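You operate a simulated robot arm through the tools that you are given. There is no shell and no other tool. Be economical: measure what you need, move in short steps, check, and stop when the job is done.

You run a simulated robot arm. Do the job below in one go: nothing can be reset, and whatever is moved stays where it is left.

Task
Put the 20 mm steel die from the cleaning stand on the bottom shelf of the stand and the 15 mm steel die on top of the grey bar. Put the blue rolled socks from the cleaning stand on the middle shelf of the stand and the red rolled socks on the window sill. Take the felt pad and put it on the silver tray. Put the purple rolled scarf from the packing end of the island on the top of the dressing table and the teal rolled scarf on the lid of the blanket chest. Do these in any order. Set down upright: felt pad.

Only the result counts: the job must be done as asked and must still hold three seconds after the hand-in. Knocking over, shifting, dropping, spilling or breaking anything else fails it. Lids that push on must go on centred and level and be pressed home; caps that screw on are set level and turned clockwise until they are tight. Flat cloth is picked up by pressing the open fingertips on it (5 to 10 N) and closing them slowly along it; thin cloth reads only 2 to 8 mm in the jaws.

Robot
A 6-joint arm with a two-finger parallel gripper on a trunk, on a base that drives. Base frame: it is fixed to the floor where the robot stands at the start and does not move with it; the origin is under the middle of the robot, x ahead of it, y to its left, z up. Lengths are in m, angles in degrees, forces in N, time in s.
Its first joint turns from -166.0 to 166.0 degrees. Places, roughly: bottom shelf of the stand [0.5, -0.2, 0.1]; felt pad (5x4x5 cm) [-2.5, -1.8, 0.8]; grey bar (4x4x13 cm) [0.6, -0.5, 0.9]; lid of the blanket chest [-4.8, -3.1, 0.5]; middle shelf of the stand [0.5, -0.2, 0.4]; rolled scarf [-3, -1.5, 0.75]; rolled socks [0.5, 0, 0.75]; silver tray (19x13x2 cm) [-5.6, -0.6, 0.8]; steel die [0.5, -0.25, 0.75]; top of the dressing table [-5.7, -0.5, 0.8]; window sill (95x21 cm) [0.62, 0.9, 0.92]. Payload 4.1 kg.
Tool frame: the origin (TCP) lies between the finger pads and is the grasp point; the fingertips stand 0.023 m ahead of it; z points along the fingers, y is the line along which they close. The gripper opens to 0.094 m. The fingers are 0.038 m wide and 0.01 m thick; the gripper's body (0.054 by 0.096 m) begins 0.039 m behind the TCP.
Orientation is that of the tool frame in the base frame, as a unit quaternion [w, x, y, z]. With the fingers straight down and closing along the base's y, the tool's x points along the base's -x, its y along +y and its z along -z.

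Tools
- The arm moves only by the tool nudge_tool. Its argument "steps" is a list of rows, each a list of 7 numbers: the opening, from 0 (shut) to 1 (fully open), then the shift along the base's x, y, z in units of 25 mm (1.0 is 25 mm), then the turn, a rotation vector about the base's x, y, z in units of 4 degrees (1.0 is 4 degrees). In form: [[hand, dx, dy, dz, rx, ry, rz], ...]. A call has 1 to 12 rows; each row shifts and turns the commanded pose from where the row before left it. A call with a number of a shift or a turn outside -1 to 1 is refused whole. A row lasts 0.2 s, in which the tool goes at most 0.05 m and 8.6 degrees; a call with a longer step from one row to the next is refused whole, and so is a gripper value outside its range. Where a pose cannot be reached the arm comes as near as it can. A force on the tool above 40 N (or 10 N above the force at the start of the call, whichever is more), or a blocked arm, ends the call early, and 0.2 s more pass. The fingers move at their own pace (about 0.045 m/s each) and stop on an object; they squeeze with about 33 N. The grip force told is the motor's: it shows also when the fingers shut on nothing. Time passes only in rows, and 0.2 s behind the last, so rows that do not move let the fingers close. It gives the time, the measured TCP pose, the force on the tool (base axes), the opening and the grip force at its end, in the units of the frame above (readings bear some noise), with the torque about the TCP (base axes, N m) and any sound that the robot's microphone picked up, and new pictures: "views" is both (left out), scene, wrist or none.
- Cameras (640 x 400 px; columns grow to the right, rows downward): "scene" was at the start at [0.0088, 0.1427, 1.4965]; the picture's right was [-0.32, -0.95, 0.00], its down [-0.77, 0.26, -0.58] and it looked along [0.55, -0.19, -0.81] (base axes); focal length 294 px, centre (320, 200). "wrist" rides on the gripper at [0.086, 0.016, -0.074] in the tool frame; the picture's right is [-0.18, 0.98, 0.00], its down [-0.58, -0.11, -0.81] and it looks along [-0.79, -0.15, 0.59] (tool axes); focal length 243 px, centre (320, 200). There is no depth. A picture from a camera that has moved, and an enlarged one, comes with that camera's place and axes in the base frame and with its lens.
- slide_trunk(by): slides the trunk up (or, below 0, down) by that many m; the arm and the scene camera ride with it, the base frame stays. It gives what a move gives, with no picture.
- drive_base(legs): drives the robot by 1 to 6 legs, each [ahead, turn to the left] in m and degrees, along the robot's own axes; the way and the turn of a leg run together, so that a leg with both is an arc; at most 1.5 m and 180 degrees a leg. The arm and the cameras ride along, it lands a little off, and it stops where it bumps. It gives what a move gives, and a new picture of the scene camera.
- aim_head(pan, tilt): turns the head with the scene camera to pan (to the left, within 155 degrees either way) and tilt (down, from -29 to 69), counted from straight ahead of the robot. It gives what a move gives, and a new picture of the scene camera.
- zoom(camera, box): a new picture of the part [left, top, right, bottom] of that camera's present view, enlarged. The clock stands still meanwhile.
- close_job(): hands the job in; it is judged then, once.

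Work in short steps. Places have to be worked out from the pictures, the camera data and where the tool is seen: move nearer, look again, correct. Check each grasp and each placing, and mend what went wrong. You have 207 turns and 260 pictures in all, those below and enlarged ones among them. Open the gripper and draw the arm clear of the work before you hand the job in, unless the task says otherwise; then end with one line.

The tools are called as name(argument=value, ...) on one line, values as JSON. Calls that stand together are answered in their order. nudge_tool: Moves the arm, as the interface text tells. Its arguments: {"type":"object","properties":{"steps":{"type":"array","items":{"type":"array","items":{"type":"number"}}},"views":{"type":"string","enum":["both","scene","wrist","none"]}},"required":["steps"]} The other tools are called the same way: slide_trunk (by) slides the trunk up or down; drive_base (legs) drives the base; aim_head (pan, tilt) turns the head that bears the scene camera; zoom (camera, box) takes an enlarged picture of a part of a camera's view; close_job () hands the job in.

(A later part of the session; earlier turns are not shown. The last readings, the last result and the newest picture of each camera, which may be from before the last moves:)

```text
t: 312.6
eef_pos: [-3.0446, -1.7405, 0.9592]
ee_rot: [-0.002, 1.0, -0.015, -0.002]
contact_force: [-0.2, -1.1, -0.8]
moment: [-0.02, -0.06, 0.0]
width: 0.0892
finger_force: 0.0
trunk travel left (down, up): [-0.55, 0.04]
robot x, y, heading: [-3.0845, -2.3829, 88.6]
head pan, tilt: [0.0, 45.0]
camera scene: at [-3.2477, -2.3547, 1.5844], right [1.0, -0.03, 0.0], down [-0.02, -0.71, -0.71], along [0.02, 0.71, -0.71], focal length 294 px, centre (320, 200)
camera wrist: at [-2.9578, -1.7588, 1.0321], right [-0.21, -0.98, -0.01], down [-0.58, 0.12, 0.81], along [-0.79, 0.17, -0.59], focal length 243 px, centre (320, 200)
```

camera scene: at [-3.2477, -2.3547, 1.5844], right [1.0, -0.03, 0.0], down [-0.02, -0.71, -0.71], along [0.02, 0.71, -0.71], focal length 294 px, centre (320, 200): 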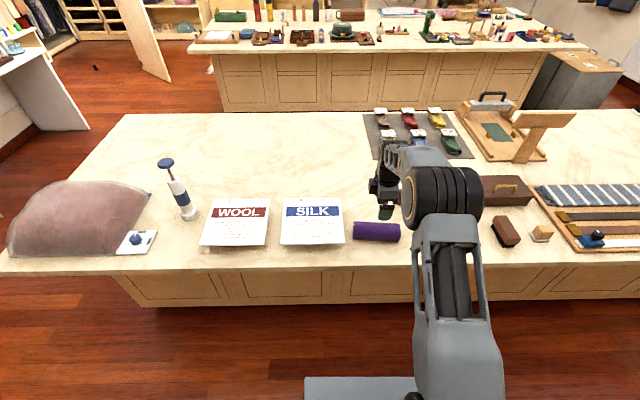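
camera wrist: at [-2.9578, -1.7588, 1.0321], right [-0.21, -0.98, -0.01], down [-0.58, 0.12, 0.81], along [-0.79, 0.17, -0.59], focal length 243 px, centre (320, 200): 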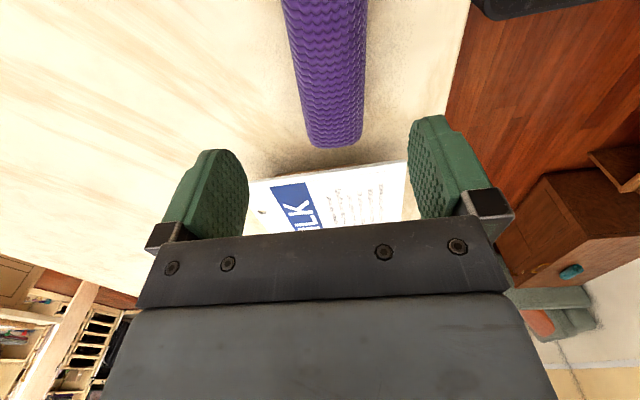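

Centre at (-3.065, -1.745); descend, grip, lift.

nudge_tool(steps=[[0.95, -0.4, -0.1, -0.5, 0, 0, 0], [0.95, -0.4, -0.1, -0.9, 0, 0, 0], [0.95, 0, 0, -0.9, 0, 0, 0], [0.95, 0, 0, -0.9, 0, 0, 0], [0.95, 0, 0, -0.9, 0, 0, 0], [0.95, 0, 0, -0.6, 0, 0, 0], [0.95, 0, 0, -0.5, 0, 0, 0], [0.6, 0, 0, 0, 0, 0, 0], [0.3, 0, 0, 0, 0, 0, 0], [0, 0, 0, 0, 0, 0, 0], [0, 0, 0, 0, 0, 0, 0], [0, 0, 0, 0, 0, 0, 0]])

```text
t: 315.2
eef_pos: [-3.0649, -1.7469, 0.827]
ee_rot: [-0.003, 1.0, -0.014, -0.002]
contact_force: [-0.8, -0.3, 1.4]
moment: [-0.01, 0.0, -0.08]
width: 0.0662
finger_force: 33.1
trunk travel left (down, up): [-0.55, 0.04]
robot x, y, heading: [-3.0831, -2.3804, 88.5]
head pan, tilt: [0.0, 45.0]
camera scene: at [-3.2478, -2.3553, 1.5844], right [1.0, -0.03, 0.0], down [-0.02, -0.71, -0.71], along [0.02, 0.71, -0.71], focal length 294 px, centre (320, 200)
camera wrist: at [-2.9782, -1.7651, 0.9007], right [-0.21, -0.98, -0.01], down [-0.58, 0.12, 0.81], along [-0.79, 0.17, -0.59], focal length 243 px, centre (320, 200)
```

scene: 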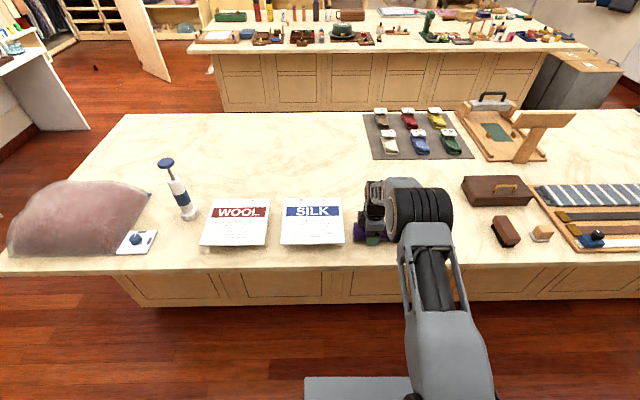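
wrist: 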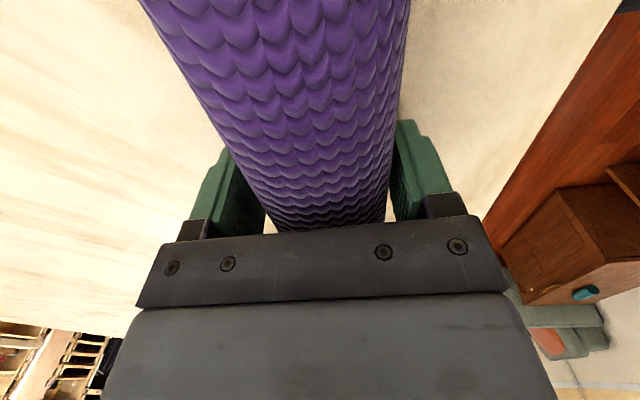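

Gripped. Lift, retract, and drive around to the dressing table.

nudge_tool(steps=[[0, 0, 0, 0.7, 0, 0, 0], [0, 0, 0, 1, 0, 0, 0], [0, 0, 0, 1, 0, 0, 0], [0, 0, 0, 1, 0, 0, 0], [0, 0, 0, 1, 0, 0, 0], [0, 0, -0.5, 1, 0, 0, 0], [0, 0, -1, 1, 0, 0, 0], [0, 0, -1, 1, 0, 0, 0], [0, 0, -1, 1, 0, 0, 0], [0, 0, -1, 1, 0, 0, 0], [0, 0, -1, 1, 0, 0, 0], [0, 0, -1, 1, 0, 0, 0]], views="scene")

drive_base(legs=[[0, 91.5], [1.5, 0], [0.2, 0], [0, -90]])

```text
t: 317.8
eef_pos: [-3.067, -1.9103, 1.1204]
ee_rot: [-0.002, 1.0, -0.014, -0.001]
contact_force: [-0.2, 0.5, -1.8]
moment: [-0.01, 0.04, -0.01]
width: 0.0652
finger_force: 33.4
trunk travel left (down, up): [-0.55, 0.04]
robot x, y, heading: [-3.0829, -2.3806, 88.5]
head pan, tilt: [0.0, 45.0]
camera scene: at [-3.2478, -2.3557, 1.5843], right [1.0, -0.03, 0.0], down [-0.02, -0.71, -0.71], along [0.02, 0.71, -0.71], focal length 294 px, centre (320, 200)
```

scene: 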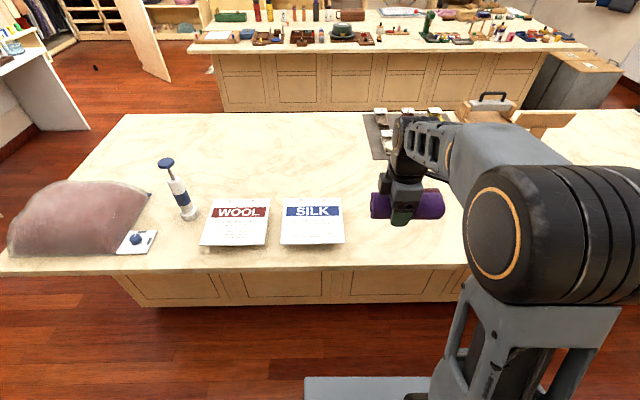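

```text
t: 334.0
eef_pos: [-4.758, -1.8775, 1.1214]
ee_rot: [-0.002, 1.0, -0.004, -0.002]
contact_force: [-0.1, 0.0, -1.6]
moment: [0.03, 0.03, 0.01]
width: 0.0648
finger_force: 33.5
trunk travel left (down, up): [-0.55, 0.04]
robot x, y, heading: [-4.7661, -2.3437, 89.4]
head pan, tilt: [0.0, 45.0]
camera scene: at [-4.9315, -2.3264, 1.5844], right [1.0, -0.01, 0.0], down [-0.01, -0.71, -0.71], along [0.01, 0.71, -0.71], focal length 294 px, centre (320, 200)
```

scene: 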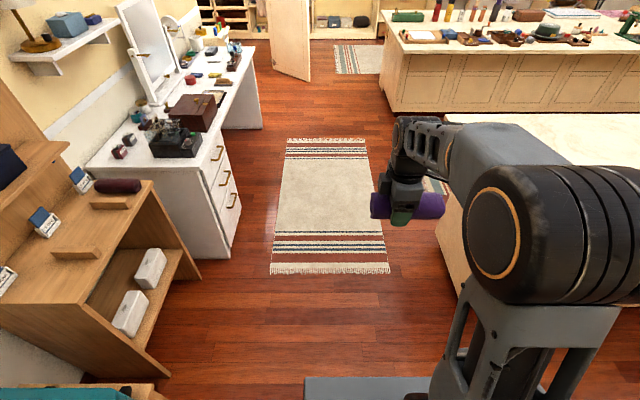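

Clear path. Drive on and turn to face the dressing table.

drive_base(legs=[[1.5, 0], [0.15, 0], [0, 90]])

zoom(camera="scene", box=[160, 90, 480, 290])

```text
t: 345.9
eef_pos: [-5.218, -0.7189, 1.1209]
ee_rot: [-0.001, 0.725, 0.689, -0.003]
contact_force: [-1.0, 0.0, -1.0]
moment: [-0.02, 0.03, 0.02]
width: 0.0646
finger_force: 32.9
trunk travel left (down, up): [-0.55, 0.04]
robot x, y, heading: [-4.747, -0.7474, 177.2]
head pan, tilt: [0.0, 45.0]
camera scene: at [-4.7763, -0.9096, 1.5844], right [0.05, 1.0, 0.0], down [0.71, -0.03, -0.71], along [-0.71, 0.03, -0.71], focal length 294 px, centre (320, 200)
```

scene: 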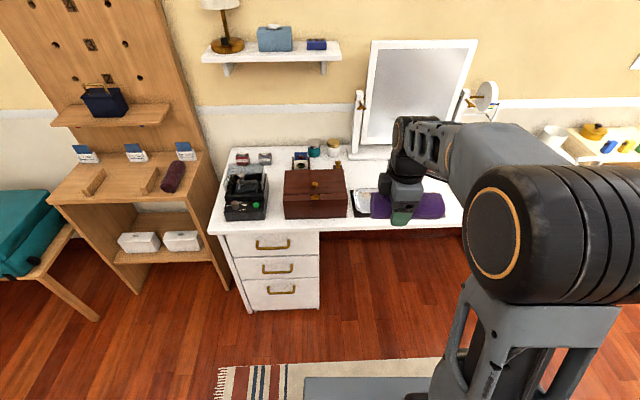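

```text
2.00 times, centred on (320, 190) of scene
camera zoom: at [-4.7763, -0.9096, 1.5844], right [0.05, 1.0, 0.0], down [0.71, -0.03, -0.71], along [-0.71, 0.03, -0.71], focal length 587 px, centre (320, 220)
```

zoom: 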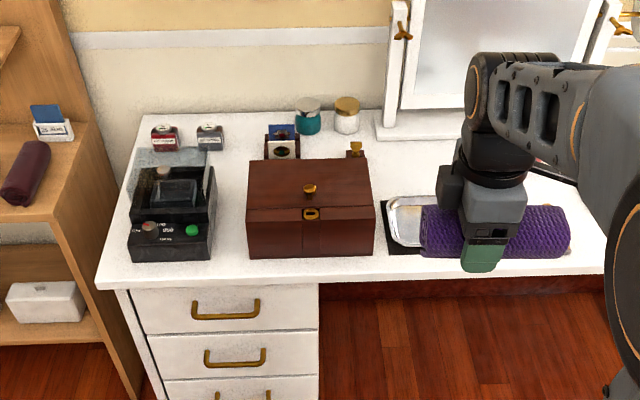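

The arm hides the right half; use the wrist camera.

zoom(camera="wrist", box=[0, 0, 640, 400])

aim_head(pan=-40, tilt=35)

```text
1.00 times, centred on (320, 200) of wrist
camera zoom: at [-5.1953, -0.6319, 1.194], right [0.97, -0.23, -0.01], down [-0.13, -0.57, 0.81], along [-0.19, -0.79, -0.59], focal length 243 px, centre (320, 200)
```

zoom: 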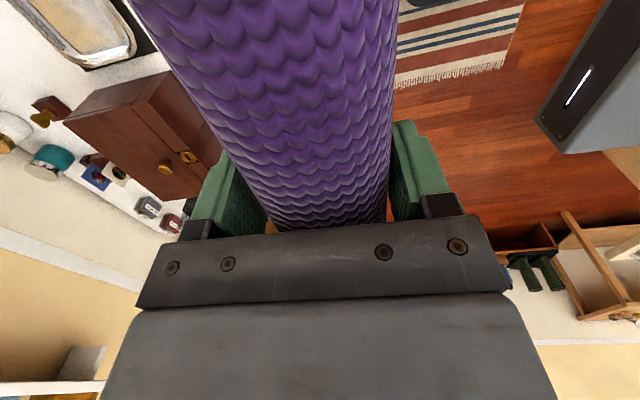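

```text
t: 347.0
eef_pos: [-5.2166, -0.7182, 1.1202]
ee_rot: [-0.001, 0.725, 0.689, -0.003]
contact_force: [-0.1, 0.8, -2.7]
moment: [-0.05, 0.01, -0.03]
width: 0.0645
finger_force: 33.1
trunk travel left (down, up): [-0.55, 0.04]
robot x, y, heading: [-4.7477, -0.7424, 177.3]
head pan, tilt: [-40.0, 35.0]
camera scene: at [-4.7599, -0.8537, 1.5992], right [0.68, 0.74, 0.0], down [0.42, -0.39, -0.82], along [-0.6, 0.56, -0.57], focal length 294 px, centre (320, 200)
```

scene: 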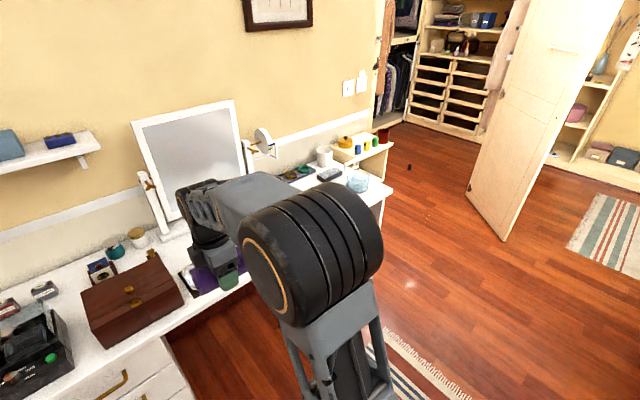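

I turn the robot right so the arm swings aside and the camera sees the table's right half.

drive_base(legs=[[0, -65]])

aim_head(pan=55, tilt=45)

zoom(camera="scene", box=[160, 90, 480, 290])

```text
t: 350.2
eef_pos: [-4.923, -0.3068, 1.1208]
ee_rot: [-0.002, 0.981, 0.194, -0.001]
contact_force: [0.1, -0.2, -1.2]
moment: [-0.01, 0.02, -0.02]
width: 0.0647
finger_force: 32.7
trunk travel left (down, up): [-0.55, 0.04]
robot x, y, heading: [-4.7451, -0.7426, 112.4]
head pan, tilt: [-40.0, 35.0]
camera scene: at [-4.8514, -0.7789, 1.5992], right [0.95, -0.3, 0.0], down [-0.17, -0.55, -0.82], along [0.25, 0.78, -0.57], focal length 294 px, centre (320, 200)
```

scene: 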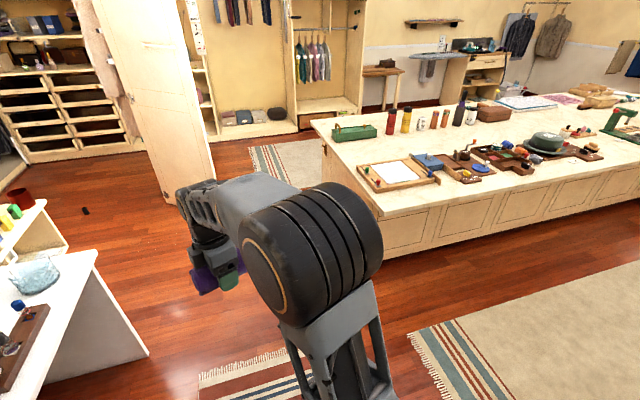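

```text
t: 351.9
eef_pos: [-4.9224, -0.3073, 1.1211]
ee_rot: [-0.003, 0.981, 0.192, -0.002]
contact_force: [-0.1, -0.2, -1.3]
moment: [0.02, 0.03, 0.02]
width: 0.0648
finger_force: 33.0
trunk travel left (down, up): [-0.55, 0.04]
robot x, y, heading: [-4.7482, -0.7433, 112.2]
head pan, tilt: [55.0, 45.0]
camera scene: at [-4.9576, -0.845, 1.5844], right [0.22, 0.98, 0.0], down [0.69, -0.16, -0.71], along [-0.69, 0.16, -0.71], focal length 294 px, centre (320, 200)
```

scene: 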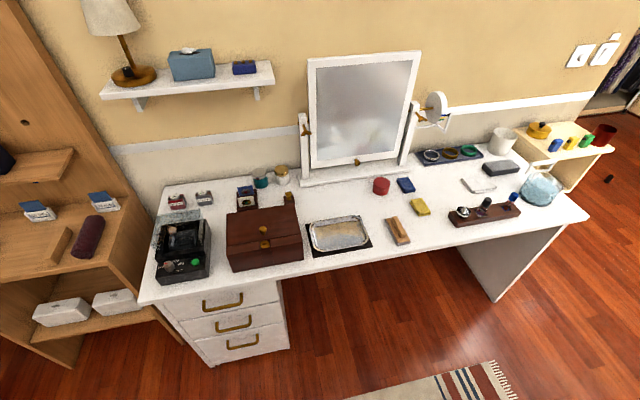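

```text
2.00 times, centred on (320, 190) of scene
camera zoom: at [-4.9576, -0.845, 1.5844], right [0.22, 0.98, 0.0], down [0.69, -0.16, -0.71], along [-0.69, 0.16, -0.71], focal length 587 px, centre (320, 220)
```

zoom: 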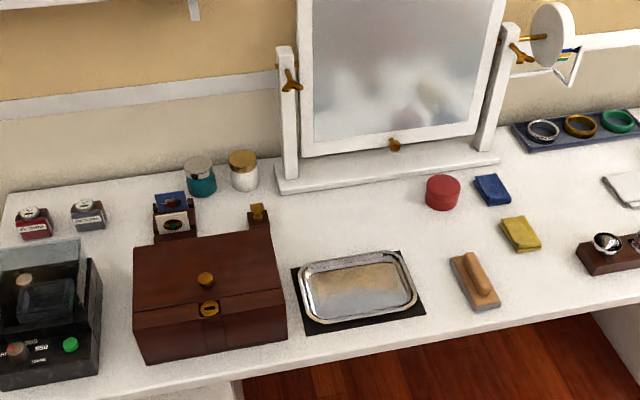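

The tray is empty; a free spot for the scarf is behind it at ≈(-5.72, -0.58) (between tray back x≈-5.62 and mirror base x≈-5.82). Reposition to face it squarely.

drive_base(legs=[[0.15, 0], [0, 67.7]])

```text
t: 356.3
eef_pos: [-5.2759, -0.6052, 1.1196]
ee_rot: [0.0, 0.705, 0.709, -0.003]
contact_force: [-0.1, -0.2, -1.5]
moment: [-0.02, 0.03, 0.02]
width: 0.0648
finger_force: 32.8
trunk travel left (down, up): [-0.55, 0.04]
robot x, y, heading: [-4.804, -0.6046, -179.4]
head pan, tilt: [55.0, 45.0]
camera scene: at [-4.7894, -0.8375, 1.5843], right [-0.82, 0.57, 0.0], down [0.4, 0.58, -0.71], along [-0.4, -0.58, -0.71], focal length 294 px, centre (320, 200)
```

scene: 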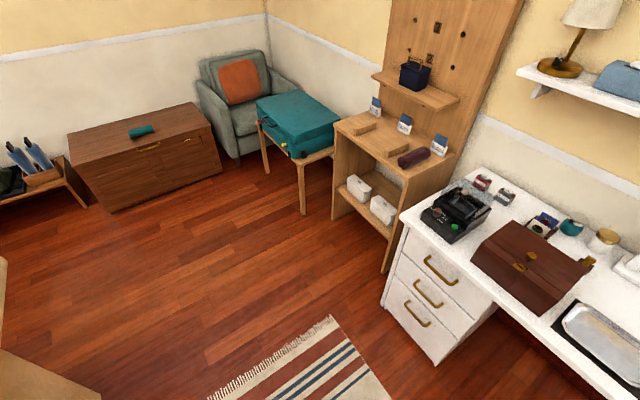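

drive_base(legs=[[0.25, 0]])

aim_head(pan=5, tilt=45)

```text
t: 358.1
eef_pos: [-5.5304, -0.6082, 1.1189]
ee_rot: [-0.001, 0.705, 0.709, -0.003]
contact_force: [-0.9, -0.3, -1.3]
moment: [-0.04, -0.02, 0.02]
width: 0.0647
finger_force: 33.1
trunk travel left (down, up): [-0.55, 0.04]
robot x, y, heading: [-5.0591, -0.6048, -179.5]
head pan, tilt: [55.0, 45.0]
camera scene: at [-5.0458, -0.8395, 1.5844], right [-0.82, 0.57, 0.0], down [0.4, 0.58, -0.71], along [-0.4, -0.58, -0.71], focal length 294 px, centre (320, 200)
```

scene: 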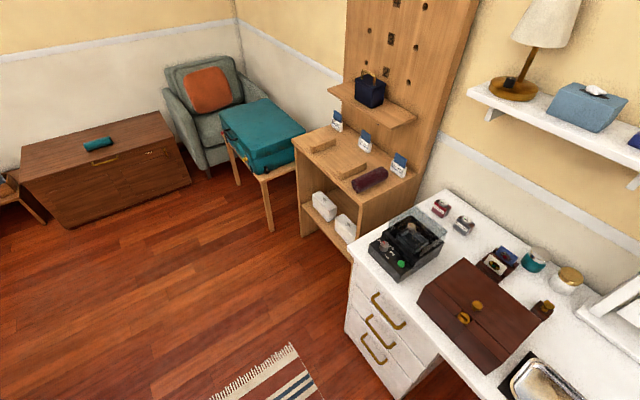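

```text
t: 359.3
eef_pos: [-5.5312, -0.6059, 1.1204]
ee_rot: [-0.001, 0.705, 0.709, -0.003]
contact_force: [0.2, 0.3, -1.3]
moment: [-0.03, 0.01, -0.01]
width: 0.0648
finger_force: 33.2
trunk travel left (down, up): [-0.55, 0.04]
robot x, y, heading: [-5.0619, -0.6092, -179.7]
head pan, tilt: [5.0, 45.0]
camera scene: at [-5.08, -0.7803, 1.5844], right [-0.1, 1.0, 0.0], down [0.7, 0.07, -0.71], along [-0.7, -0.07, -0.71], focal length 294 px, centre (320, 200)
```

scene: 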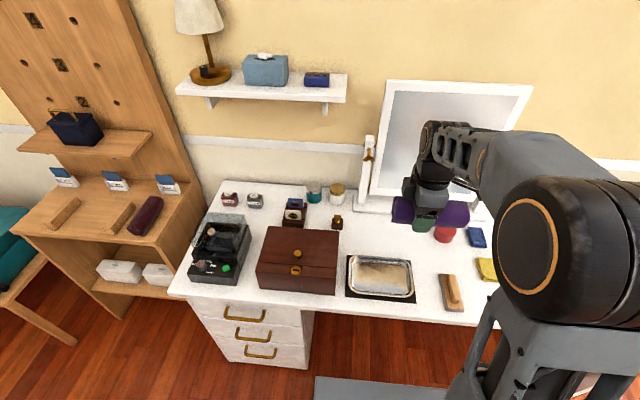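

Lower and move in to (-5.70, -0.58), z≈0.96, keeping clear of the mirror.

nudge_tool(steps=[[0, -0.6, 0.13, -0.8, 0, 0, 0], [0, -0.8, 0.13, -0.8, 0, 0, 0], [0, -0.85, 0.13, -0.8, 0, 0, 0], [0, -0.85, 0.13, -0.8, 0, 0, 0], [0, -0.85, 0.13, -0.8, 0, 0, 0], [0, -0.85, 0.13, -0.8, 0, 0, 0], [0, -0.85, 0.13, -0.8, 0, 0, 0], [0, -0.85, 0.13, -0.8, 0, 0, 0]])

```text
t: 361.1
eef_pos: [-5.6937, -0.5809, 0.9579]
ee_rot: [-0.001, 0.705, 0.709, -0.003]
contact_force: [0.3, -0.2, -1.2]
moment: [-0.02, -0.05, 0.01]
width: 0.0646
finger_force: 33.1
trunk travel left (down, up): [-0.55, 0.04]
robot x, y, heading: [-5.0624, -0.6042, -179.7]
head pan, tilt: [5.0, 45.0]
camera scene: at [-5.0806, -0.7802, 1.5844], right [-0.1, 1.0, 0.0], down [0.7, 0.07, -0.71], along [-0.7, -0.07, -0.71], focal length 294 px, centre (320, 200)
camera wrist: at [-5.6776, -0.4937, 1.0324], right [0.98, -0.18, 0.0], down [-0.1, -0.58, 0.81], along [-0.15, -0.8, -0.59], focal length 243 px, centre (320, 200)
```

scene: 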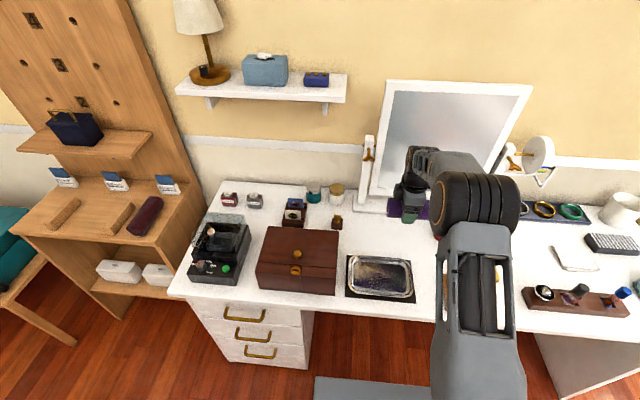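
wrist: 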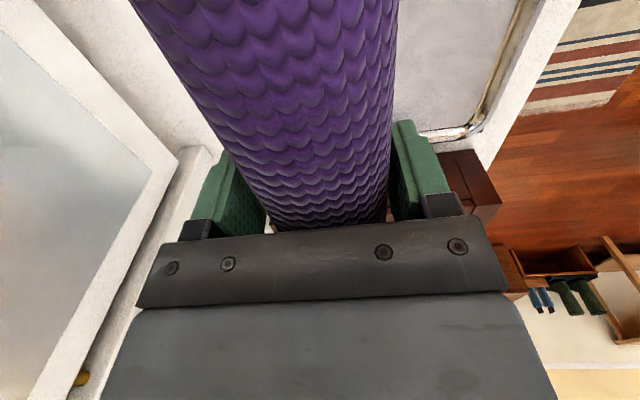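

Good alignment. Lower.

nudge_tool(steps=[[0, -0.15, 0, -0.8, 0, 0, 0], [0, 0, 0, -0.8, 0, 0, 0], [0, 0, 0, -0.8, 0, 0, 0], [0, 0, 0, -0.6, 0, 0, 0], [0, 0, 0, -0.4, 0, 0, 0], [0, 0, 0, 0, 0, 0, 0]], views="wrist")

```text
t: 362.5
eef_pos: [-5.6987, -0.5818, 0.8741]
ee_rot: [-0.002, 0.705, 0.709, -0.004]
contact_force: [0.3, 0.1, -1.2]
moment: [-0.01, 0.0, 0.0]
width: 0.0648
finger_force: 32.4
trunk travel left (down, up): [-0.55, 0.04]
robot x, y, heading: [-5.0599, -0.6057, -179.5]
head pan, tilt: [5.0, 45.0]
camera wrist: at [-5.6811, -0.4941, 0.9477], right [0.98, -0.18, -0.01], down [-0.1, -0.58, 0.81], along [-0.15, -0.8, -0.59], focal length 243 px, centre (320, 200)
```

wrist: 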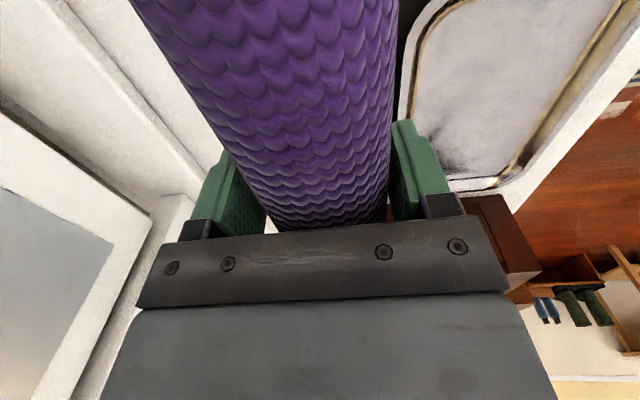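

Mat edge is at x≈-5.643; shift 1 cm towards the mirror for finger room, and continue down.

nudge_tool(steps=[[0, -0.45, 0, -0.3, 0, 0, 0], [0, 0, 0, -0.3, 0, 0, 0], [0, 0, 0, -0.3, 0, 0, 0], [0, 0, 0, -0.3, 0, 0, 0], [0, 0, 0, -0.2, 0, 0, 0], [0, 0, 0, 0, 0, 0, 0]], views="none")

```text
t: 363.9
eef_pos: [-5.7065, -0.581, 0.8399]
ee_rot: [-0.001, 0.705, 0.709, -0.002]
contact_force: [0.2, -1.0, -1.8]
moment: [-0.06, 0.0, -0.01]
width: 0.0649
finger_force: 32.8
trunk travel left (down, up): [-0.55, 0.04]
robot x, y, heading: [-5.0575, -0.6016, -179.1]
head pan, tilt: [5.0, 45.0]
```

nudge_tool(steps=[[0, -0.1, 0, -0.2, 0, 0, 0], [0, 0, 0, -0.2, 0, 0, 0], [0, 0, 0, -0.16, 0, 0, 0], [0, 0, 0, 0, 0, 0, 0]], views="none")

```text
t: 364.9
eef_pos: [-5.7098, -0.5825, 0.8269]
ee_rot: [0.0, 0.705, 0.709, -0.004]
contact_force: [0.5, 0.0, -2.1]
moment: [-0.03, 0.01, 0.0]
width: 0.0648
finger_force: 33.1
trunk travel left (down, up): [-0.55, 0.04]
robot x, y, heading: [-5.0592, -0.6034, -179.4]
head pan, tilt: [5.0, 45.0]
```

nudge_tool(steps=[[0, 0, 0, -0.16, 0, 0, 0], [0, 0, 0, -0.16, 0, 0, 0], [0, 0, 0, -0.16, 0, 0, 0], [0, 0, 0, 0, 0, 0, 0]], views="wrist")

```text
t: 365.9
eef_pos: [-5.7108, -0.5812, 0.8145]
ee_rot: [-0.001, 0.705, 0.709, -0.002]
contact_force: [0.1, -0.3, -1.6]
moment: [-0.01, 0.02, -0.03]
width: 0.0647
finger_force: 33.0
trunk travel left (down, up): [-0.55, 0.04]
robot x, y, heading: [-5.0629, -0.6024, -179.3]
head pan, tilt: [5.0, 45.0]
camera wrist: at [-5.6935, -0.4934, 0.8877], right [0.98, -0.18, -0.01], down [-0.1, -0.58, 0.81], along [-0.15, -0.8, -0.59], focal length 243 px, centre (320, 200)
```

wrist: 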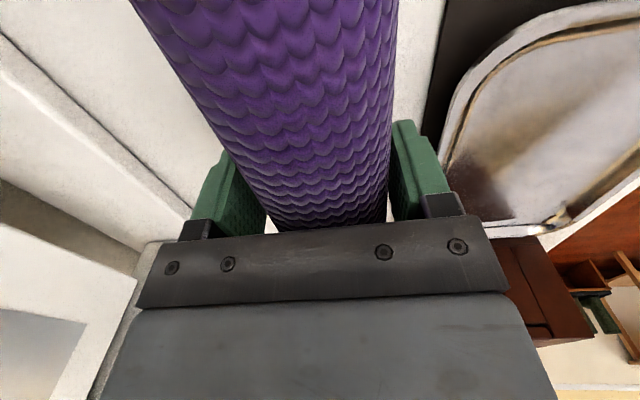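

nudge_tool(steps=[[0, 0, 0, -0.16, 0, 0, 0], [0, 0, 0, -0.16, 0, 0, 0], [0, 0, 0, -0.16, 0, 0, 0], [0, 0, 0, 0, 0, 0, 0]], views="none")

```text
t: 366.9
eef_pos: [-5.7101, -0.5807, 0.802]
ee_rot: [0.0, 0.705, 0.709, -0.003]
contact_force: [-0.2, 0.0, -1.4]
moment: [-0.03, 0.0, -0.02]
width: 0.0646
finger_force: 33.0
trunk travel left (down, up): [-0.55, 0.04]
robot x, y, heading: [-5.0573, -0.6045, -179.7]
head pan, tilt: [5.0, 45.0]
```

nudge_tool(steps=[[0, 0, 0, -0.14, 0, 0, 0], [0, 0, 0, -0.14, 0, 0, 0], [0, 0, 0, -0.14, 0, 0, 0], [0, 0, 0, 0, 0, 0, 0]], views="wrist")

```text
t: 367.9
eef_pos: [-5.7106, -0.5817, 0.7909]
ee_rot: [0.0, 0.705, 0.709, -0.003]
contact_force: [-0.4, -0.3, -1.7]
moment: [-0.03, 0.03, 0.01]
width: 0.0649
finger_force: 32.8
trunk travel left (down, up): [-0.55, 0.04]
robot x, y, heading: [-5.0636, -0.609, -179.0]
head pan, tilt: [5.0, 45.0]
camera wrist: at [-5.6935, -0.4934, 0.865], right [0.98, -0.18, 0.0], down [-0.1, -0.58, 0.81], along [-0.15, -0.8, -0.59], focal length 243 px, centre (320, 200)
```

wrist: 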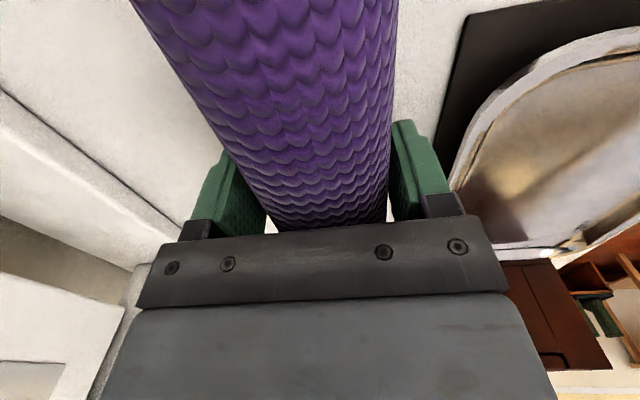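

nudge_tool(steps=[[0, 0, 0, -0.14, 0, 0, 0], [0, 0, 0, -0.14, 0, 0, 0], [0, 0, 0, -0.14, 0, 0, 0], [0, 0, 0, 0, 0, 0, 0]], views="none")

```text
t: 368.9
eef_pos: [-5.7115, -0.5806, 0.7851]
ee_rot: [-0.005, 0.705, 0.709, -0.007]
contact_force: [-4.4, -1.7, 33.2]
moment: [-0.05, 0.11, -0.35]
width: 0.0649
finger_force: 33.1
trunk travel left (down, up): [-0.55, 0.04]
robot x, y, heading: [-5.0571, -0.608, -179.6]
head pan, tilt: [5.0, 45.0]
```

Contact (table ≈0.757). Relieve, open to 0.85, rise straight.

nudge_tool(steps=[[0, 0, 0, 0.2, 0, 0, 0], [0.75, 0, 0, 0, 0, 0, 0], [0.85, 0, 0, 0, 0, 0, 0], [0.85, 0, 0, 0, 0, 0, 0], [0.85, 0, 0, 0.6, 0, 0, 0], [0.85, 0, 0, 1, 0, 0, 0], [0.85, 0, 0, 1, 0, 0, 0], [0.85, 0, 0, 1, 0, 0, 0], [0.85, 0, 0, 1, 0, 0, 0], [0.85, 0.5, 0, 1, 0, 0, 0], [0.85, 1, 0, 1, 0, 0, 0], [0.85, 1, 0, 1, 0, 0, 0]])

```text
t: 371.5
eef_pos: [-5.648, -0.5807, 0.9763]
ee_rot: [0.0, 0.705, 0.709, -0.004]
contact_force: [0.7, 0.9, 0.0]
moment: [-0.01, 0.01, -0.02]
width: 0.0798
finger_force: 0.2
trunk travel left (down, up): [-0.55, 0.04]
robot x, y, heading: [-5.0604, -0.6083, -179.6]
head pan, tilt: [5.0, 45.0]
camera scene: at [-5.0794, -0.7802, 1.5843], right [-0.1, 1.0, 0.0], down [0.7, 0.07, -0.71], along [-0.7, -0.07, -0.71], focal length 294 px, centre (320, 200)
camera wrist: at [-5.6312, -0.493, 1.0494], right [0.98, -0.18, -0.01], down [-0.1, -0.58, 0.81], along [-0.15, -0.8, -0.59], focal length 243 px, centre (320, 200)
```

scene: 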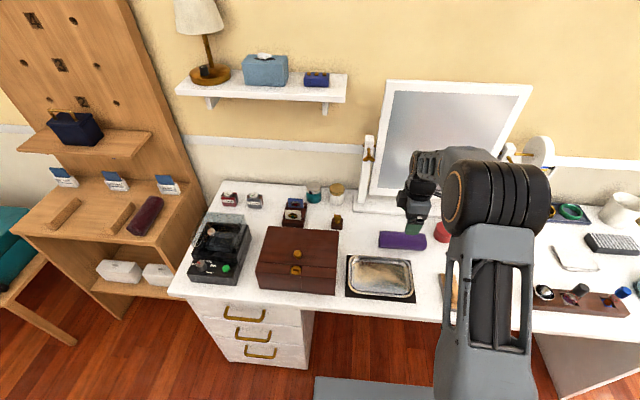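
wrist: 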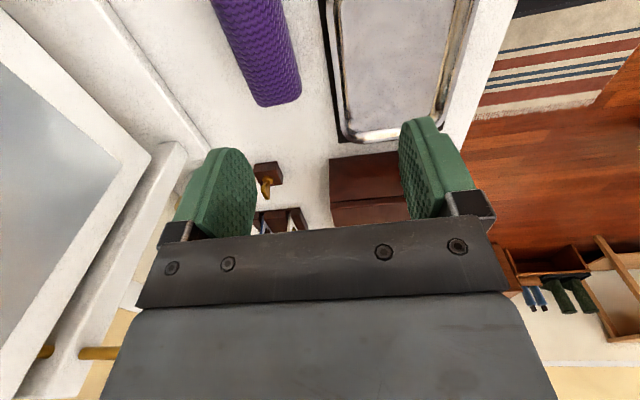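

Purple scarf sits neatly behind the tray. Retract and go back for the felt pad.

nudge_tool(steps=[[0.85, 0.5, 0, 1, 0, 0, 0], [0.85, 0.8, 0, 1, 0, 0, 0], [0.85, 1, 0, 1, 0, 0, 0], [0.85, 1, 0, 1, 0, 0, 0], [0.85, 1, 0, 1, 0, 0, 0], [0.85, 1, 0, 1, 0, 0, 0], [0.85, 1, 0, 0, 0, 0, 0], [0.85, 1, 0, 0, 0, 0, 0]], views="none")

drive_base(legs=[[-0.32, 0], [0, 90], [1.5, 0], [0.25, 0], [0, 90]])

```text
t: 373.3
eef_pos: [-5.4652, -0.581, 1.1259]
ee_rot: [-0.001, 0.705, 0.709, -0.004]
contact_force: [0.8, 0.0, 0.9]
moment: [-0.01, -0.03, 0.0]
width: 0.08
finger_force: 0.1
trunk travel left (down, up): [-0.55, 0.04]
robot x, y, heading: [-5.0591, -0.6064, -179.5]
head pan, tilt: [5.0, 45.0]
```

```text
t: 391.6
eef_pos: [-4.3427, -2.4103, 1.1253]
ee_rot: [0.003, -0.702, 0.712, 0.0]
contact_force: [0.0, 0.4, -0.3]
moment: [-0.03, -0.02, -0.03]
width: 0.08
finger_force: 0.1
trunk travel left (down, up): [-0.55, 0.04]
robot x, y, heading: [-4.7442, -2.3804, -0.7]
head pan, tilt: [5.0, 45.0]
camera scene: at [-4.7231, -2.2047, 1.5844], right [0.07, -1.0, 0.0], down [-0.71, -0.05, -0.71], along [0.71, 0.05, -0.71], focal length 294 px, centre (320, 200)
```

scene: 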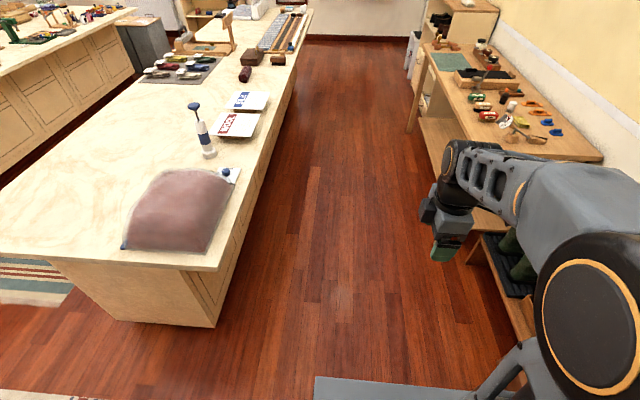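

drive_base(legs=[[1.5, 0.7], [0.72, 0], [0, 90]])

zoom(camera="scene", box=[240, 150, 560, 350])

```text
t: 406.5
eef_pos: [-2.4572, -2.0352, 1.1244]
ee_rot: [-0.003, 1.0, -0.026, -0.002]
contact_force: [0.7, 0.2, -0.7]
moment: [0.01, -0.02, 0.0]
width: 0.0801
finger_force: 0.0
trunk travel left (down, up): [-0.55, 0.04]
robot x, y, heading: [-2.5059, -2.4356, 87.1]
head pan, tilt: [5.0, 45.0]
camera scene: at [-2.6774, -2.4082, 1.5844], right [1.0, 0.04, 0.0], down [0.03, -0.71, -0.71], along [-0.03, 0.71, -0.71], focal length 294 px, centre (320, 200)
```

scene: 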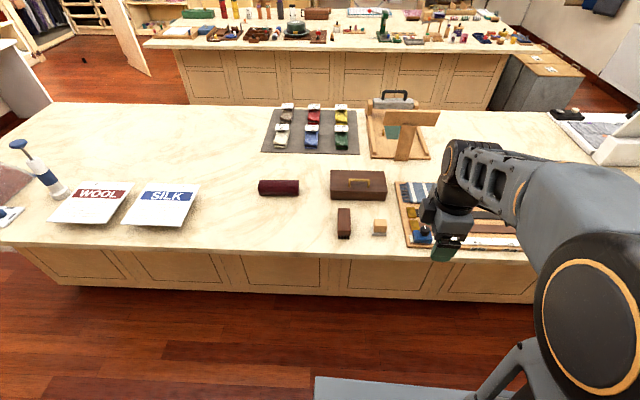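

```text
2.00 times, centred on (400, 250) of scene
camera zoom: at [-2.6774, -2.4082, 1.5844], right [1.0, 0.04, 0.0], down [0.03, -0.71, -0.71], along [-0.03, 0.71, -0.71], focal length 587 px, centre (160, 100)
```

zoom: 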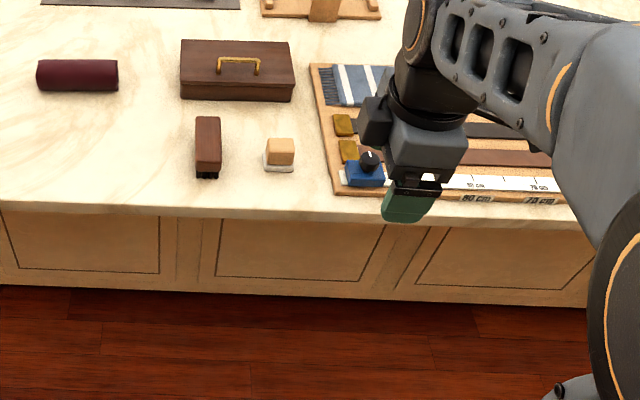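

Felt pad at ≈(-2.505, -1.766). Move above it.

nudge_tool(steps=[[0.8, -0.17, 0.98, 0, 0, 0, 0], [0.8, -0.17, 0.98, 0, 0, 0, 0], [0.8, -0.17, 0.98, -0.6, 0, 0, 0.35], [0.8, -0.17, 0.98, -0.7, 0, 0, 0.35], [0.8, -0.17, 0.98, -0.7, 0, 0, 0], [0.8, -0.17, 0.98, -0.7, 0, 0, 0], [0.8, -0.17, 0.98, -0.7, 0, 0, 0], [0.8, -0.17, 0.98, -0.7, 0, 0, 0], [0.8, -0.17, 0.98, -0.7, 0, 0, 0], [0.8, -0.17, 0.98, -0.7, 0, 0, 0], [0.8, -0.17, 0.98, -0.7, 0, 0, 0]])

```text
t: 408.9
eef_pos: [-2.5052, -1.7622, 0.9705]
ee_rot: [-0.003, 1.0, -0.003, -0.002]
contact_force: [-0.5, -1.3, -0.3]
moment: [0.02, 0.02, -0.01]
width: 0.0755
finger_force: 0.0
trunk travel left (down, up): [-0.55, 0.04]
robot x, y, heading: [-2.5037, -2.4352, 87.2]
head pan, tilt: [5.0, 45.0]
camera scene: at [-2.6774, -2.4076, 1.5844], right [1.0, 0.04, 0.0], down [0.03, -0.71, -0.71], along [-0.03, 0.71, -0.71], focal length 294 px, centre (320, 200)
camera wrist: at [-2.4183, -1.7792, 1.0454], right [-0.19, -0.98, 0.0], down [-0.58, 0.11, 0.81], along [-0.79, 0.15, -0.59], focal length 243 px, centre (320, 200)
```

scene: 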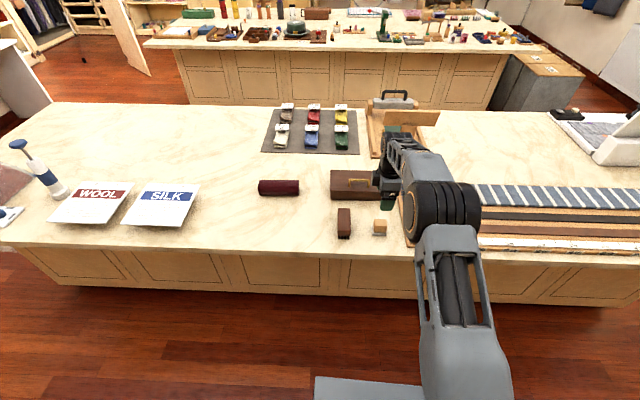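
wrist: 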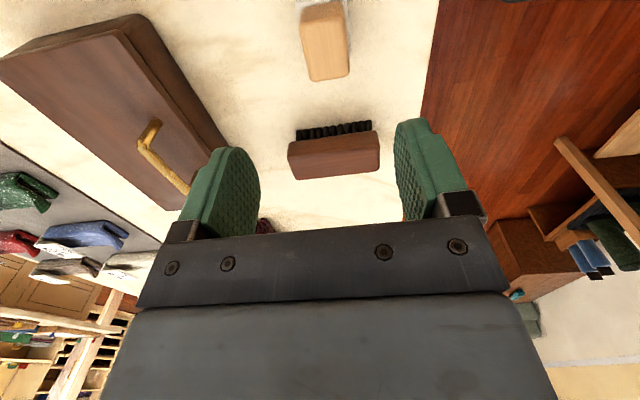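

Aligned within a few mm. Descend to grip the wooden part.

nudge_tool(steps=[[0.8, 0.15, -0.28, -0.8, 0, 0, 0], [0.8, 0, 0, -0.9, 0, 0, 0], [0.8, 0, 0, -0.9, 0, 0, 0], [0.8, 0, 0, -0.9, 0, 0, 0], [0.8, 0, 0, -0.8, 0, 0, 0], [0.8, 0, 0, -0.6, 0, 0, 0], [0.8, 0, 0, -0.4, 0, 0, 0], [0.8, 0, 0, 0, 0, 0, 0]], views="wrist")

```text
t: 410.7
eef_pos: [-2.5008, -1.7713, 0.8392]
ee_rot: [-0.002, 1.0, -0.001, -0.001]
contact_force: [0.0, 0.6, 0.0]
moment: [-0.03, -0.02, -0.02]
width: 0.0751
finger_force: 0.0
trunk travel left (down, up): [-0.55, 0.04]
robot x, y, heading: [-2.5014, -2.4366, 87.0]
head pan, tilt: [5.0, 45.0]
camera wrist: at [-2.4128, -1.787, 0.9128], right [-0.19, -0.98, -0.01], down [-0.58, 0.11, 0.81], along [-0.79, 0.15, -0.59], focal length 243 px, centre (320, 200)
```

wrist: 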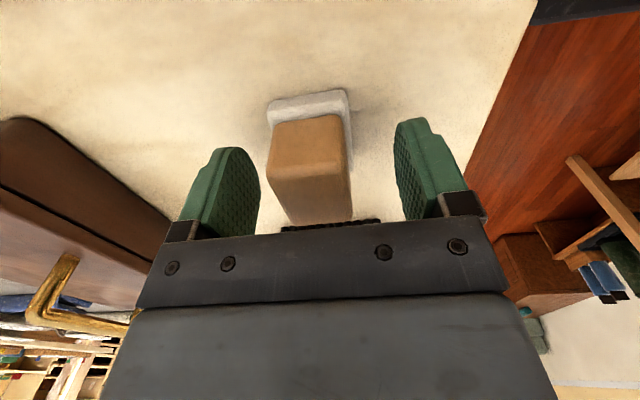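

The block centre is ~1.5 cm nearer the camera; shift, then close.

nudge_tool(steps=[[0.8, 0.6, 0, -0.15, 0, 0, 0], [0.8, 0, 0, 0, 0, 0, 0], [0.5, 0, 0, 0, 0, 0, 0], [0.2, 0, 0, 0, 0, 0, 0], [0, 0, 0, 0, 0, 0, 0], [0, 0, 0, 0, 0, 0, 0], [0, 0, 0, 0, 0, 0, 0]], views="wrist")

```text
t: 412.3
eef_pos: [-2.4858, -1.7714, 0.8355]
ee_rot: [-0.003, 1.0, -0.002, -0.002]
contact_force: [0.1, -0.2, 1.1]
moment: [0.01, 0.02, 0.0]
width: 0.0391
finger_force: 32.6
trunk travel left (down, up): [-0.55, 0.04]
robot x, y, heading: [-2.5044, -2.439, 87.3]
head pan, tilt: [5.0, 45.0]
camera wrist: at [-2.397, -1.7873, 0.9092], right [-0.19, -0.98, -0.01], down [-0.58, 0.11, 0.81], along [-0.79, 0.15, -0.59], focal length 243 px, centre (320, 200)
```

wrist: 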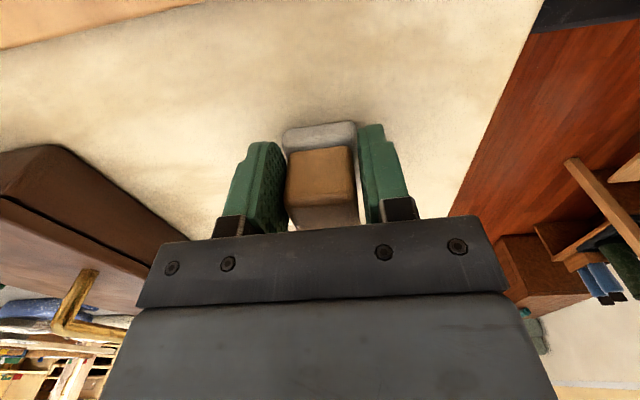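

Gripped (39 mm). Lift and retract.

nudge_tool(steps=[[0, 0, 0, 0.7, 0, 0, 0], [0, 0, 0, 1, 0, 0, 0], [0, 0, 0, 1, 0, 0, 0], [0, 0, 0, 1, 0, 0, 0], [0, 0, 0, 1, 0, 0, 0], [0, 0, -1, 1, 0, 0, 0], [0, 0, -1, 1, 0, 0, 0], [0, 0, -1, 1, 0, 0, 0], [0, 0, -1, 1, 0, 0, 0], [0, 0, -1, 1, 0, 0, 0], [0, 0, -1, 1, 0, 0, 0], [0, 0, -1, 1, 0, 0, 0]])

```text
t: 414.9
eef_pos: [-2.4865, -1.9464, 1.1254]
ee_rot: [-0.004, 1.0, -0.002, -0.001]
contact_force: [0.5, 0.6, -0.3]
moment: [0.02, 0.0, 0.0]
width: 0.0389
finger_force: 32.5
trunk travel left (down, up): [-0.55, 0.04]
robot x, y, heading: [-2.5085, -2.436, 87.3]
head pan, tilt: [5.0, 45.0]
camera scene: at [-2.6773, -2.4087, 1.5843], right [1.0, 0.04, 0.0], down [0.03, -0.71, -0.71], along [-0.03, 0.71, -0.71], focal length 294 px, centre (320, 200)
camera wrist: at [-2.3991, -1.9626, 1.2001], right [-0.19, -0.98, -0.01], down [-0.58, 0.11, 0.81], along [-0.79, 0.15, -0.59], focal length 243 px, centre (320, 200)
```

scene: 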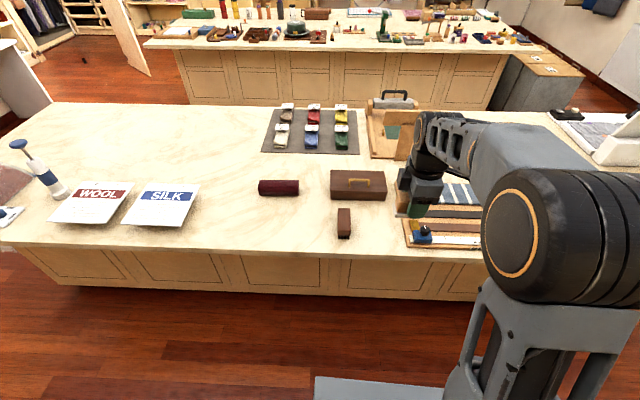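
wrist: 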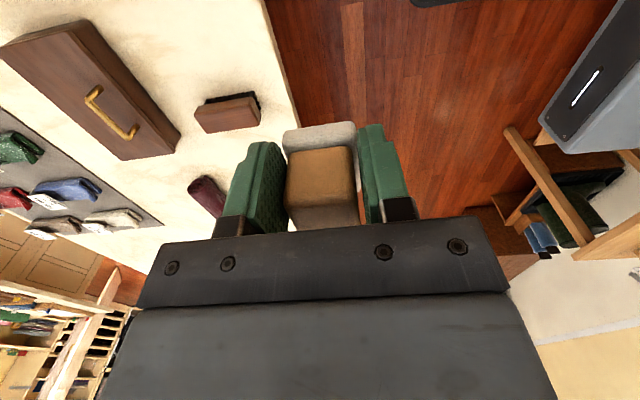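

Held. Drive back around to the dressing table.

drive_base(legs=[[0, 92], [1.5, 0], [0.74, 0], [0, -90], [1.5, 0], [0.25, 0]])

```text
t: 442.1
eef_pos: [-4.7002, -0.1473, 1.1267]
ee_rot: [-0.003, 1.0, 0.016, -0.001]
contact_force: [0.2, 0.1, -0.2]
moment: [-0.03, 0.02, -0.01]
width: 0.0391
finger_force: 33.1
trunk travel left (down, up): [-0.55, 0.04]
robot x, y, heading: [-4.7014, -0.6379, 88.9]
head pan, tilt: [5.0, 45.0]
camera scene: at [-4.8755, -0.6157, 1.5844], right [1.0, 0.07, 0.0], down [0.05, -0.71, -0.71], along [-0.05, 0.7, -0.71], focal length 294 px, centre (320, 200)
```

scene: 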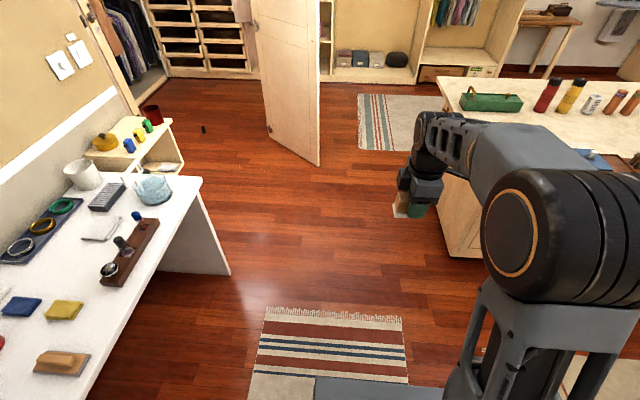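

Arm is aside here, so aim the head at the tray for a precise fix.

aim_head(pan=88, tilt=45)

zoom(camera="scene", box=[200, 100, 440, 250])

```text
t: 443.7
eef_pos: [-4.7015, -0.1482, 1.1255]
ee_rot: [-0.003, 1.0, 0.015, -0.002]
contact_force: [0.0, 0.1, -0.6]
moment: [0.0, 0.01, 0.01]
width: 0.0389
finger_force: 33.2
trunk travel left (down, up): [-0.55, 0.04]
robot x, y, heading: [-4.7025, -0.6407, 89.0]
head pan, tilt: [88.0, 45.0]
camera scene: at [-4.9508, -0.6934, 1.5844], right [0.05, 1.0, 0.0], down [0.71, -0.04, -0.71], along [-0.71, 0.04, -0.71], focal length 294 px, centre (320, 200)
```

scene: 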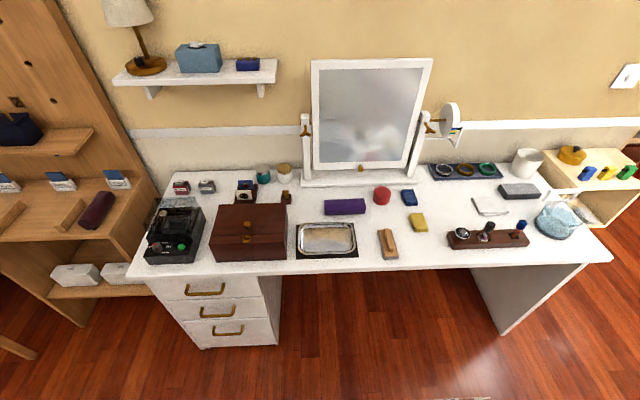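

```text
2.67 times, centred on (320, 175) of scene
camera zoom: at [-4.9508, -0.6934, 1.5844], right [0.05, 1.0, 0.0], down [0.71, -0.04, -0.71], along [-0.71, 0.04, -0.71], focal length 783 px, centre (320, 267)
```

zoom: 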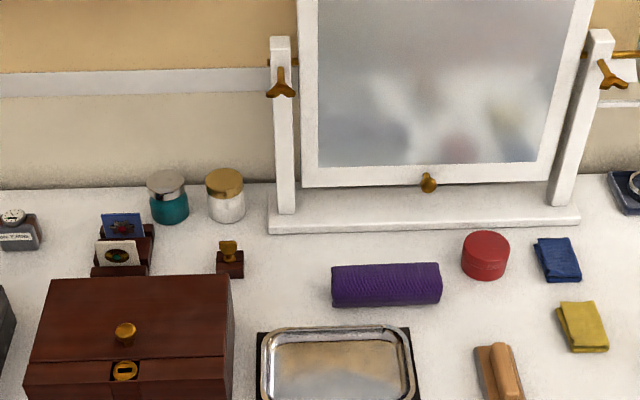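

Tray centre ≈(-5.578, -0.633). Turn to face and drive in so the hand is right above it.

drive_base(legs=[[0, 91], [0.37, 0]])

aim_head(pan=5, tilt=45)

zoom(camera="wrist", box=[0, 0, 640, 400])

```text
t: 450.0
eef_pos: [-5.5608, -0.6659, 1.1257]
ee_rot: [-0.001, 0.681, 0.732, -0.003]
contact_force: [0.1, -0.3, -1.2]
moment: [0.04, -0.01, -0.01]
width: 0.0392
finger_force: 32.1
trunk travel left (down, up): [-0.55, 0.04]
robot x, y, heading: [-5.0708, -0.6473, -178.7]
head pan, tilt: [88.0, 45.0]
camera scene: at [-5.008, -0.8955, 1.5844], right [-1.0, 0.01, 0.0], down [0.01, 0.71, -0.71], along [-0.01, -0.71, -0.71], focal length 294 px, centre (320, 200)
```

scene: 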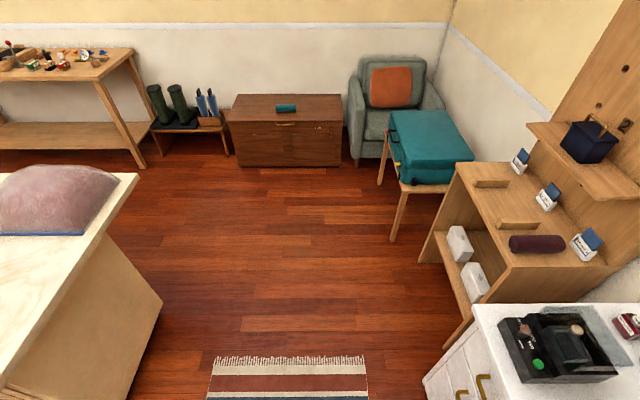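

```text
t: 451.5
eef_pos: [-5.5621, -0.6648, 1.126]
ee_rot: [0.0, 0.682, 0.731, -0.002]
contact_force: [-0.5, -0.1, -0.7]
moment: [-0.02, -0.01, -0.03]
width: 0.039
finger_force: 33.2
trunk travel left (down, up): [-0.55, 0.04]
robot x, y, heading: [-5.0696, -0.6479, -178.8]
head pan, tilt: [5.0, 45.0]
camera scene: at [-5.0873, -0.8232, 1.5844], right [-0.11, 0.99, 0.0], down [0.7, 0.08, -0.71], along [-0.7, -0.08, -0.71], focal length 294 px, centre (320, 200)
```

scene: 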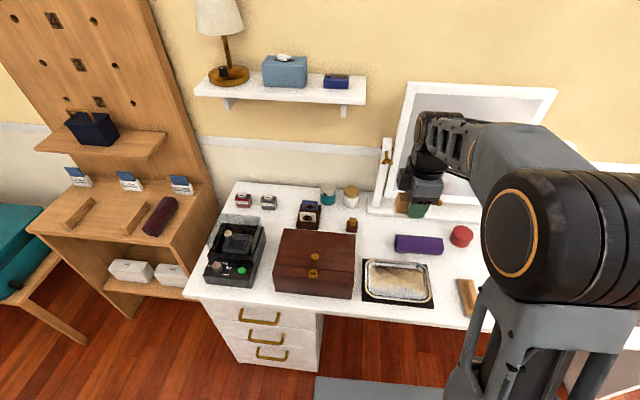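

```text
1.00 times, centred on (320, 200) of wrist
camera zoom: at [-5.5506, -0.577, 1.1997], right [0.99, -0.11, -0.01], down [-0.06, -0.58, 0.81], along [-0.1, -0.8, -0.59], focal length 243 px, centre (320, 200)
```

zoom: 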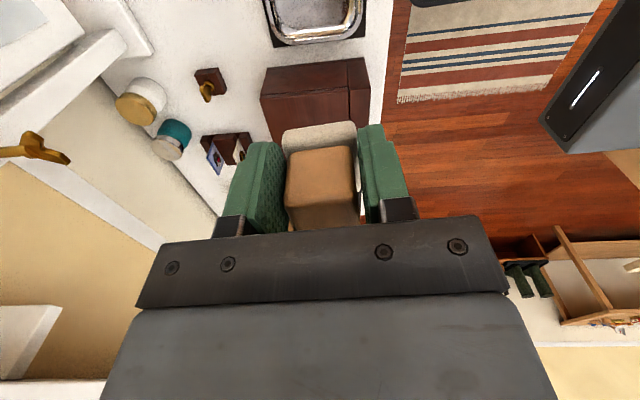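

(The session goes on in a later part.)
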